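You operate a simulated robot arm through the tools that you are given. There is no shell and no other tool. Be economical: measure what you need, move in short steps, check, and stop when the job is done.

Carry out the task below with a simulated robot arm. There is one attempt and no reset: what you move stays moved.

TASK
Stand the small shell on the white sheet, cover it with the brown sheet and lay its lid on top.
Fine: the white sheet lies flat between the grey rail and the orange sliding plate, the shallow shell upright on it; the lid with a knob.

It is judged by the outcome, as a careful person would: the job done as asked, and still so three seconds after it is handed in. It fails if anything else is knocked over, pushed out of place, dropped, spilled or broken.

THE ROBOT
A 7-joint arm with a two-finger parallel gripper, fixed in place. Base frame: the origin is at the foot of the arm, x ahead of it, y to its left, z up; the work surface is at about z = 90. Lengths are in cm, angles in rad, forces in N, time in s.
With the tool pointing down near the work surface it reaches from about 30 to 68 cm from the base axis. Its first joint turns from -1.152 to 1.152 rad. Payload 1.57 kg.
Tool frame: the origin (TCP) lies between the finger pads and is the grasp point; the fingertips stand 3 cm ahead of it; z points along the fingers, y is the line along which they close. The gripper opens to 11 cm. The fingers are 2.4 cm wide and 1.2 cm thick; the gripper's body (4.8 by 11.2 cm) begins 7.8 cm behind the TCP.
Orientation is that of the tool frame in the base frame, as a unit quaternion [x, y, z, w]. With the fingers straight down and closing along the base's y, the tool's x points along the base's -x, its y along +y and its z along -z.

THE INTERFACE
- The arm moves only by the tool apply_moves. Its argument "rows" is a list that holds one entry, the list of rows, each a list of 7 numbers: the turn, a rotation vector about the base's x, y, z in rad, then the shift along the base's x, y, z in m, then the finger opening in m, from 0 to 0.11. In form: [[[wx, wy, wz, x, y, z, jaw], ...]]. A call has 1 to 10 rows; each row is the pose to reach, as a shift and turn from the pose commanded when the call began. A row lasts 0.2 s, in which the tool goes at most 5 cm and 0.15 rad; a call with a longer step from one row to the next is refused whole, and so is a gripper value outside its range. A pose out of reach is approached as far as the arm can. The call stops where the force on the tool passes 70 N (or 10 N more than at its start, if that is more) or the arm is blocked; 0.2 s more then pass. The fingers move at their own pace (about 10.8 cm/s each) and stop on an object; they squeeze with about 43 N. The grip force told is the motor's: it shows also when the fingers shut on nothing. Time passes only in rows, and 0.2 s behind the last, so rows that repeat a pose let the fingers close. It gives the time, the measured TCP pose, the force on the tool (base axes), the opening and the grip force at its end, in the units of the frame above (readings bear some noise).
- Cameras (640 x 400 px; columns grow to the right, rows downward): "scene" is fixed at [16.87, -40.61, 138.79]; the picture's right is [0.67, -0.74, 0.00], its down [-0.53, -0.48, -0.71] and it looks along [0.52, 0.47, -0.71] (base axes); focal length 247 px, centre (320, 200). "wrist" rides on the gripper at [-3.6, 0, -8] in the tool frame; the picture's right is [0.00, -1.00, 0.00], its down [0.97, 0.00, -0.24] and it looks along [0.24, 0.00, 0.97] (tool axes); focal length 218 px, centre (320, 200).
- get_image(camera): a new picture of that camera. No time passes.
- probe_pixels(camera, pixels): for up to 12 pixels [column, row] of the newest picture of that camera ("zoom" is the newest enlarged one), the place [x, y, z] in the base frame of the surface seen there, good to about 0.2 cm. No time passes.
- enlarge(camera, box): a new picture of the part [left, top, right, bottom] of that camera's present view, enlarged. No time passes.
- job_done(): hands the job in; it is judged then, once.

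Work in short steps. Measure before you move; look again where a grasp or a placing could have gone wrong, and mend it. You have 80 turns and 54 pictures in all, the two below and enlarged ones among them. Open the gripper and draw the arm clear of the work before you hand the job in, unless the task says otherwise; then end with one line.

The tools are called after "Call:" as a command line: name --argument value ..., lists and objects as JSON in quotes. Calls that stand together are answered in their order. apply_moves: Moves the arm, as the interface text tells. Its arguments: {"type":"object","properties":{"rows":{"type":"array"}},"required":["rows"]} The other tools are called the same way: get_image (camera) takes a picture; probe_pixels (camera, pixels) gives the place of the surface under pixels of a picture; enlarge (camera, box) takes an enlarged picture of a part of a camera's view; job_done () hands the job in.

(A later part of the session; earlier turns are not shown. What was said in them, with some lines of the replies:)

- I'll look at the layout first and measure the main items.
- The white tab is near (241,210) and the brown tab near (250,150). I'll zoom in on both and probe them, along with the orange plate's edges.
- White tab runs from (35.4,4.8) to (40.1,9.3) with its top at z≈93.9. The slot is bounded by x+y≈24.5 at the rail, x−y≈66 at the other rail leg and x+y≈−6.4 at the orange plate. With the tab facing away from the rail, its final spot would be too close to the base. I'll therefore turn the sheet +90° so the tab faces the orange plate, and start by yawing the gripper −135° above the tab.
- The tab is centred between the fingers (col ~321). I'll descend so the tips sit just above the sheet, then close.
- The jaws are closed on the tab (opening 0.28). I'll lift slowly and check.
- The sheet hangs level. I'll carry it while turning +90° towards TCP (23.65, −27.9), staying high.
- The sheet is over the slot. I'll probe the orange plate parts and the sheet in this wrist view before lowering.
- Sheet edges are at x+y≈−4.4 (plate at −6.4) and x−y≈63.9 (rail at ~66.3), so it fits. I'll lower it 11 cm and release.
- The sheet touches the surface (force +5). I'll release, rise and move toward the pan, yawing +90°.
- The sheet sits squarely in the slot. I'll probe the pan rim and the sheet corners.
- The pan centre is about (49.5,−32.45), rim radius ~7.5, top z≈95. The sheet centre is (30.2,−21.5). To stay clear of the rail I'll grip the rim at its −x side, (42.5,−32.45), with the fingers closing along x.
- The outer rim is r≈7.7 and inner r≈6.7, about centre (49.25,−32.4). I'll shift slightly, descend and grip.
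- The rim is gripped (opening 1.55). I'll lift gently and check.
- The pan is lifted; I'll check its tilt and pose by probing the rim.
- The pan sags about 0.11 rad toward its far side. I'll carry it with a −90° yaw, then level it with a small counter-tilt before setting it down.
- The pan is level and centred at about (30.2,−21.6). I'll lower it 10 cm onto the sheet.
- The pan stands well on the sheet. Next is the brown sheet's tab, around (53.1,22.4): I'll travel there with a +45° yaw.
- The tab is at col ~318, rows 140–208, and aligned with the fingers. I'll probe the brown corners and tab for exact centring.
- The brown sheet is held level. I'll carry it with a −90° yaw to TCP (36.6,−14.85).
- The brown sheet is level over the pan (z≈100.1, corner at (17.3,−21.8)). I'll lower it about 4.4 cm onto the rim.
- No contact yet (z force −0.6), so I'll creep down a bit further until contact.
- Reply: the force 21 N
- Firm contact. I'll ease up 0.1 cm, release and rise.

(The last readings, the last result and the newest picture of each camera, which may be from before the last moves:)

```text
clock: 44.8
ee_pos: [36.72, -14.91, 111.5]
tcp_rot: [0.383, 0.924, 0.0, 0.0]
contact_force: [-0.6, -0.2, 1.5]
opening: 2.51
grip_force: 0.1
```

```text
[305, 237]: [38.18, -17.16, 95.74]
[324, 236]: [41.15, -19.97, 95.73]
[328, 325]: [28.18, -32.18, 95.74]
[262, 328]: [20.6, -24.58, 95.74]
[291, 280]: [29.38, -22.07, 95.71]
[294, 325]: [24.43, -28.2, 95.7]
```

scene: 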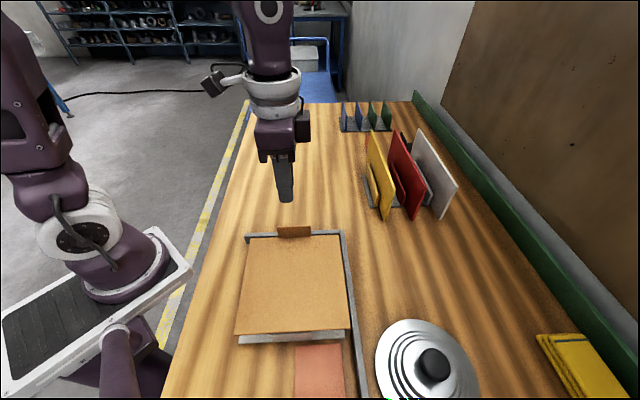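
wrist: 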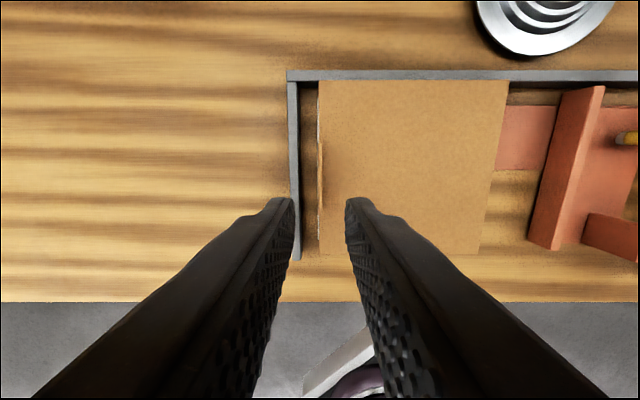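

The brown sheet rests level at z≈95.7. Now I'll move over the lid's knob.

Call:
apply_moves --rows '[[[0, 0, 0, 0, -0.02, 0, 0.07], [0, 0, 0, 0, -0.06, 0, 0.07], [0, 0, 0, -0.005, -0.1, 0, 0.07], [0, 0, 0, -0.01, -0.14, 0, 0.07], [0, 0, 0, -0.015, -0.18, 0, 0.07], [0, 0, 0, -0.018, -0.22, 0, 0.07], [0, 0, 0, -0.019, -0.26, 0, 0.07], [0, 0, 0, -0.02, -0.295, -0.01, 0.07], [0, 0, 0, -0.02, -0.315, -0.03, 0.07], [0, 0, 0, -0.02, -0.315, -0.03, 0.07]]]'

Call:
get_image --camera "wrist"

Call:
get_image --camera "scene"

```text
clock: 47.0
ee_pos: [34.7, -46.4, 108.29]
tcp_rot: [0.383, 0.924, 0.001, 0.0]
contact_force: [-0.5, -0.2, -0.7]
opening: 7.03
grip_force: 0.0
```

```text
23 pictures are left
```

wrist: 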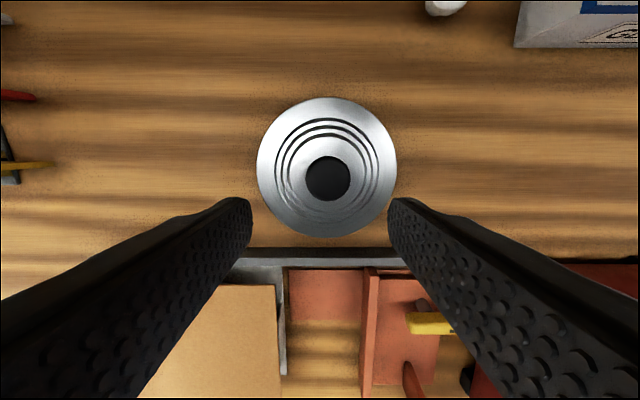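

```text
22 pictures are left
```

scene: 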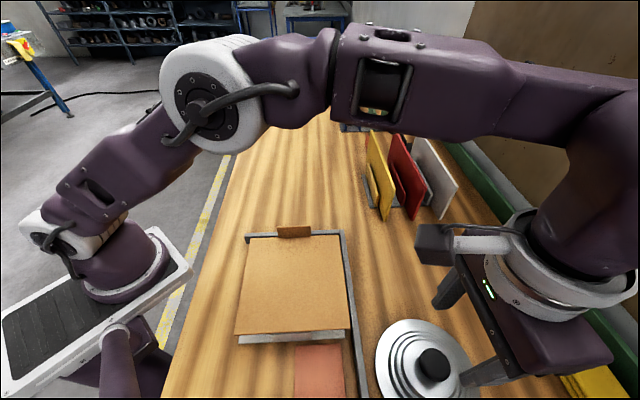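

Call:
probe_pixels --camera "wrist" --pixels '[[328, 178], [328, 158], [328, 198], [307, 178], [349, 178], [352, 178], [300, 178], [290, 170], [280, 170], [327, 99], [327, 235], [259, 170]]'

Call:
probe_pixels --camera "scene" --pixels '[[434, 352], [434, 364], [420, 364], [424, 374], [434, 382], [415, 375], [447, 358], [410, 350]]'

Call:
probe_pixels --camera "wrist" --pixels '[[395, 170], [276, 120], [378, 120], [276, 215], [378, 218], [360, 178]]'

Call:
enlarge --camera "scene" --box '[370, 310, 490, 400]'

```text
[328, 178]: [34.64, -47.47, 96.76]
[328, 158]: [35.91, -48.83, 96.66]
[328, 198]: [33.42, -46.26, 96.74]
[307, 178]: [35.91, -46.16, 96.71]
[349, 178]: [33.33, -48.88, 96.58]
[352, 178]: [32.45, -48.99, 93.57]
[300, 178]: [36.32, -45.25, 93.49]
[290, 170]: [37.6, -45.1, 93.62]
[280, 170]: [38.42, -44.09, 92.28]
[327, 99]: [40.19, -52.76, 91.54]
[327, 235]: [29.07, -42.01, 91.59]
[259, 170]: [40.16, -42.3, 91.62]
```

```text
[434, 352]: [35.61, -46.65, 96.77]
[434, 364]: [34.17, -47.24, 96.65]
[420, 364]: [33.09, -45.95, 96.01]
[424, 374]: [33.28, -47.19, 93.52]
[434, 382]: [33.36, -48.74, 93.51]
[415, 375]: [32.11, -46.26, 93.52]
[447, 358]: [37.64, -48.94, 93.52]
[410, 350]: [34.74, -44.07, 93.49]
```

```text
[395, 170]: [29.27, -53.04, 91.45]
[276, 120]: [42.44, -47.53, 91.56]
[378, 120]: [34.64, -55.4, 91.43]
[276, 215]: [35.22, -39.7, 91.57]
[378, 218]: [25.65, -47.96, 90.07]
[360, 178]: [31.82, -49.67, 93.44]
```

```text
4.44 times, centred on (430, 355) of scene
```

zoom: 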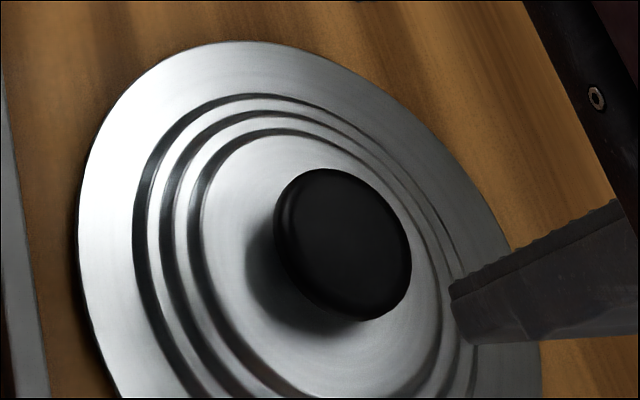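

The knob centre is (34.65,−47.5), top z 96.7, diameter ~3.7; the lid plateau is z 93.5. I'll descend to TCP z≈97 and close.

Call:
apply_moves --rows '[[[0, 0, 0, 0, -0.011, -0.03, 0.07], [0, 0, 0, 0, -0.011, -0.07, 0.07], [0, 0, 0, 0, -0.011, -0.1, 0.07], [0, 0, 0, 0, -0.011, -0.113, 0.07], [0, 0, 0, 0, -0.011, -0.113, 0.05], [0, 0, 0, 0, -0.011, -0.113, 0.03], [0, 0, 0, 0, -0.011, -0.113, 0.0], [0, 0, 0, 0, -0.011, -0.113, 0.0], [0, 0, 0, 0, -0.011, -0.113, 0.0]]]'

Call:
apply_moves --rows '[[[0, 0, 0, 0, 0, 0.005, 0.0], [0, 0, 0, 0, 0, 0.02, 0.0], [0, 0, 0, 0, 0, 0.05, 0.0], [0, 0, 0, 0, 0, 0.08, 0.0], [0, 0, 0, 0, 0, 0.11, 0.0], [0, 0, 0, 0, 0, 0.12, 0.0], [0, 0, 0, 0, 0, 0.12, 0.0]]]'

Call:
get_image --camera "scene"

Call:
get_image --camera "wrist"

```text
clock: 49.0
ee_pos: [34.83, -47.46, 97.27]
tcp_rot: [0.382, 0.924, 0.0, 0.0]
contact_force: [-0.1, -0.5, 0.0]
opening: 4.02
grip_force: 43.0
```

```text
clock: 50.6
ee_pos: [34.81, -47.52, 109.32]
tcp_rot: [0.383, 0.924, 0.0, -0.001]
contact_force: [0.2, -0.2, -1.3]
opening: 4.08
grip_force: 43.3
```

```text
20 pictures are left
```

scene: 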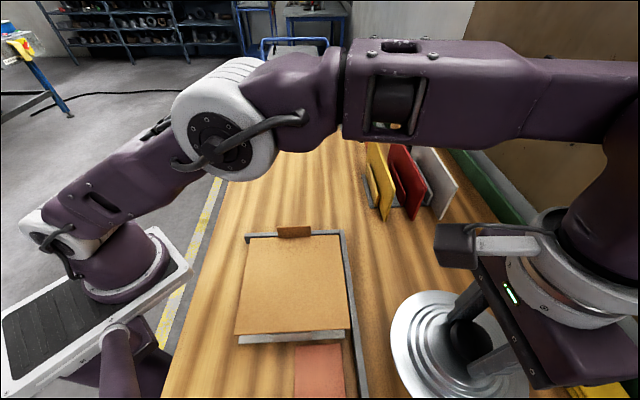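

```text
19 pictures are left
```

wrist: 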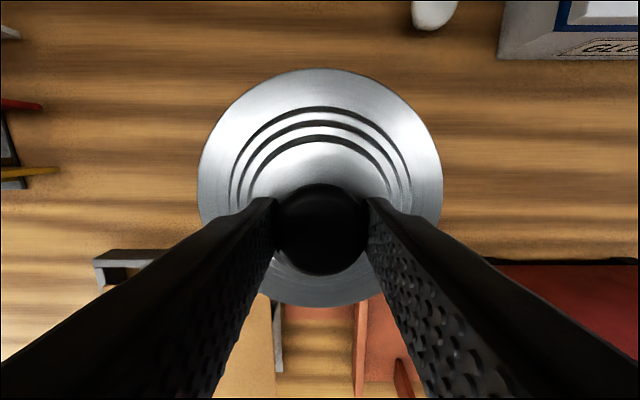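

The lid is held by its knob. I'll carry it over the pan centre (30.2,−21.6) and check before lowering.

Call:
apply_moves --rows '[[[0, 0, 0, -0.002, 0.015, 0, 0.0], [0, 0, 0, -0.008, 0.045, 0, 0.0], [0, 0, 0, -0.014, 0.08, 0, 0.0], [0, 0, 0, -0.02, 0.115, 0, 0.0], [0, 0, 0, -0.026, 0.15, 0, 0.0], [0, 0, 0, -0.032, 0.185, 0, 0.0], [0, 0, 0, -0.038, 0.22, 0, 0.0], [0, 0, 0, -0.043, 0.245, 0, 0.0], [0, 0, 0, -0.0455, 0.259, 0, 0.0], [0, 0, 0, -0.0455, 0.259, 0, 0.0]]]'

Call:
get_image --camera "scene"

Call:
get_image --camera "wrist"

```text
clock: 52.8
ee_pos: [30.14, -21.6, 109.29]
tcp_rot: [0.382, 0.924, 0.0, 0.0]
contact_force: [-0.1, 0.5, -1.9]
opening: 4.07
grip_force: 43.5
```

```text
18 pictures are left
```

scene: 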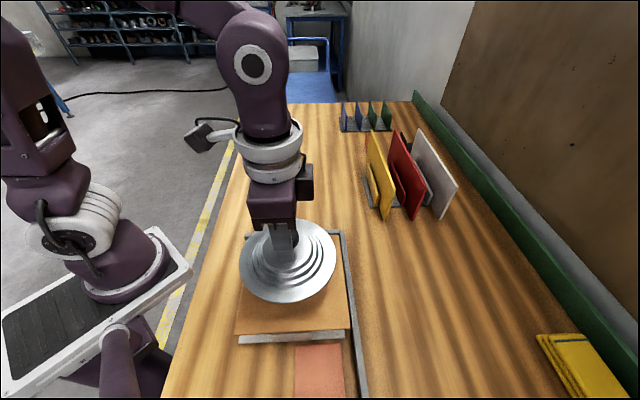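

```text
17 pictures are left
```

wrist: 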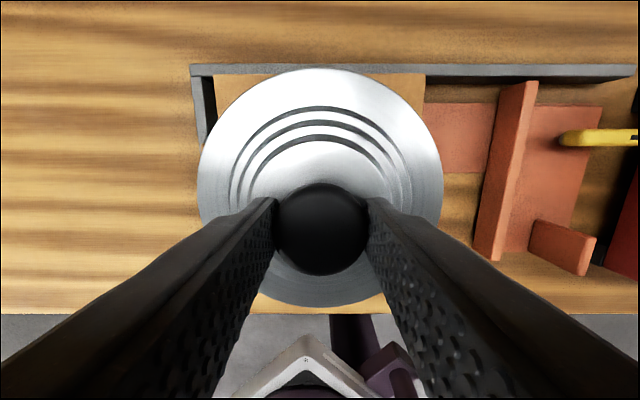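

Well positioned. I'll lower about 6 cm in slowing steps.

Call:
apply_moves --rows '[[[0, 0, 0, 0, 0, -0.02, 0.0], [0, 0, 0, 0, 0, -0.04, 0.0], [0, 0, 0, 0, 0, -0.052, 0.0], [0, 0, 0, 0, 0, -0.058, 0.0], [0, 0, 0, 0, 0, -0.06, 0.0], [0, 0, 0, 0, 0, -0.061, 0.0], [0, 0, 0, 0, 0, -0.061, 0.0]]]'

Call:
enlarge --camera "scene" --box '[210, 190, 390, 370]'

```text
clock: 54.4
ee_pos: [30.12, -21.61, 103.15]
tcp_rot: [0.383, 0.924, 0.0, 0.0]
contact_force: [0.8, -0.3, -0.2]
opening: 4.08
grip_force: 43.1
```

```text
2.22 times, centred on (300, 280) of scene
```

zoom: 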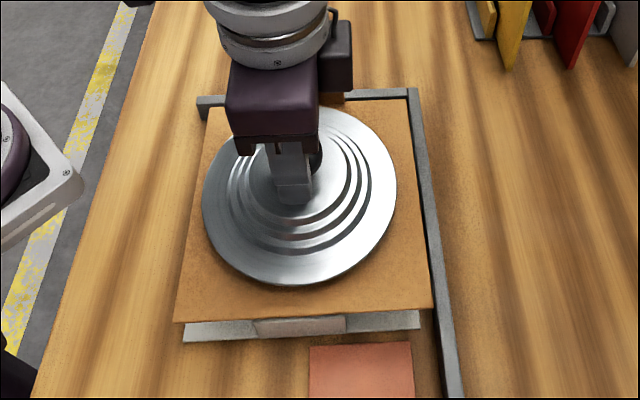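

The force is nearly unloaded. I'll creep another 2 mm to confirm contact.

Call:
apply_moves --rows '[[[0, 0, 0, 0, 0, -0.001, 0.0], [0, 0, 0, 0, 0, -0.002, 0.0], [0, 0, 0, 0, 0, -0.002, 0.0]]]'

```text
clock: 55.2
ee_pos: [30.18, -21.68, 103.04]
tcp_rot: [0.383, 0.924, -0.001, 0.001]
contact_force: [0.9, 0.1, 9.1]
opening: 4.05
grip_force: 42.8
```

Contact (9 N). I'll release, open evenly, rise straight up and then draw clear.

Call:
apply_moves --rows '[[[0, 0, 0, 0, 0, 0.001, 0.04], [0, 0, 0, 0, 0, 0.001, 0.055], [0, 0, 0, 0, 0, 0.001, 0.07], [0, 0, 0, 0, 0, 0.001, 0.07], [0, 0, 0, 0, 0, 0.02, 0.07], [0, 0, 0, 0, 0, 0.05, 0.07], [0, 0, 0, 0, 0, 0.09, 0.07], [0, 0, 0, 0.02, 0.03, 0.12, 0.07], [0, 0, 0, 0.04, 0.07, 0.13, 0.07], [0, 0, 0, 0.06, 0.11, 0.13, 0.07]]]'

Call:
apply_moves --rows '[[[0, 0, 0, 0.0, 0.04, 0, 0.07], [0, 0, 0, 0.0, 0.08, 0, 0.07], [0, 0, 0, 0.0, 0.12, 0, 0.07], [0, 0, 0, 0.0, 0.15, 0, 0.07], [0, 0, 0, 0.0, 0.15, 0, 0.07], [0, 0, 0, 0.0, 0.15, 0, 0.07]]]'

Call:
get_image --camera "scene"

Call:
enlarge --camera "scene" --box '[210, 210, 390, 390]'

Call:
probe_pixels --camera "scene" --pixels '[[289, 313], [250, 275], [332, 275], [300, 238], [291, 338], [340, 335], [244, 340], [330, 325], [242, 330]]'

```text
clock: 57.4
ee_pos: [36.16, -10.39, 115.62]
tcp_rot: [0.383, 0.924, 0.0, -0.001]
contact_force: [-0.8, 0.0, 0.1]
opening: 7.01
grip_force: 0.0
```

```text
clock: 58.8
ee_pos: [36.24, 4.4, 115.8]
tcp_rot: [0.383, 0.924, 0.0, 0.0]
contact_force: [-0.1, 0.8, 0.7]
opening: 7.01
grip_force: 0.0
```

```text
15 pictures are left
```

scene: 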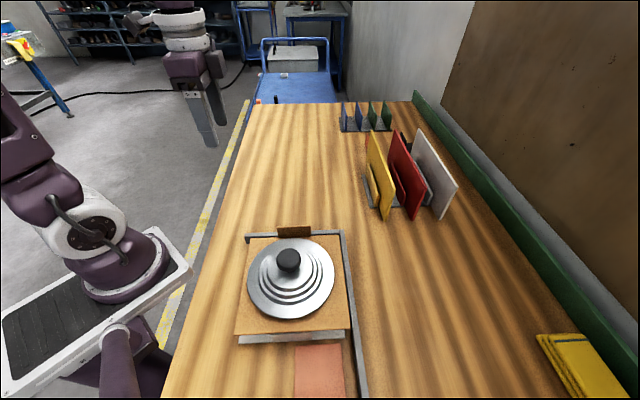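

```text
2.22 times, centred on (300, 300) of scene
```

zoom: 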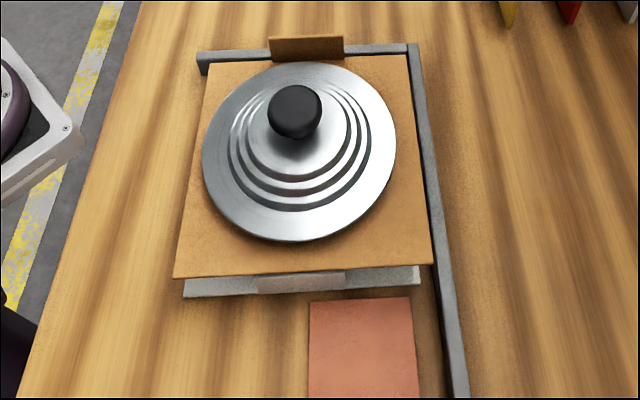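

```text
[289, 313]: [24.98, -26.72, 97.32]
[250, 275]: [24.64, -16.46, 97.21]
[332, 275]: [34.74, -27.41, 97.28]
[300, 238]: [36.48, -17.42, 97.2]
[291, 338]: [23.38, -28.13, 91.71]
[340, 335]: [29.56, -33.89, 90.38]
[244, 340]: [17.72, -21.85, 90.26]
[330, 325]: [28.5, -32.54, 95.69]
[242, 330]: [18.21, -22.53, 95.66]
```

The stack is level, centred and stable, and the arm is clear, so I'm handing in.

Call:
job_done

```text
The job is handed in.
```

The white sheet lies flat between the grey rail and the orange plate, with the shell upright on it, the brown sheet over the shell and the lid on top, knob up. The job is handed in.
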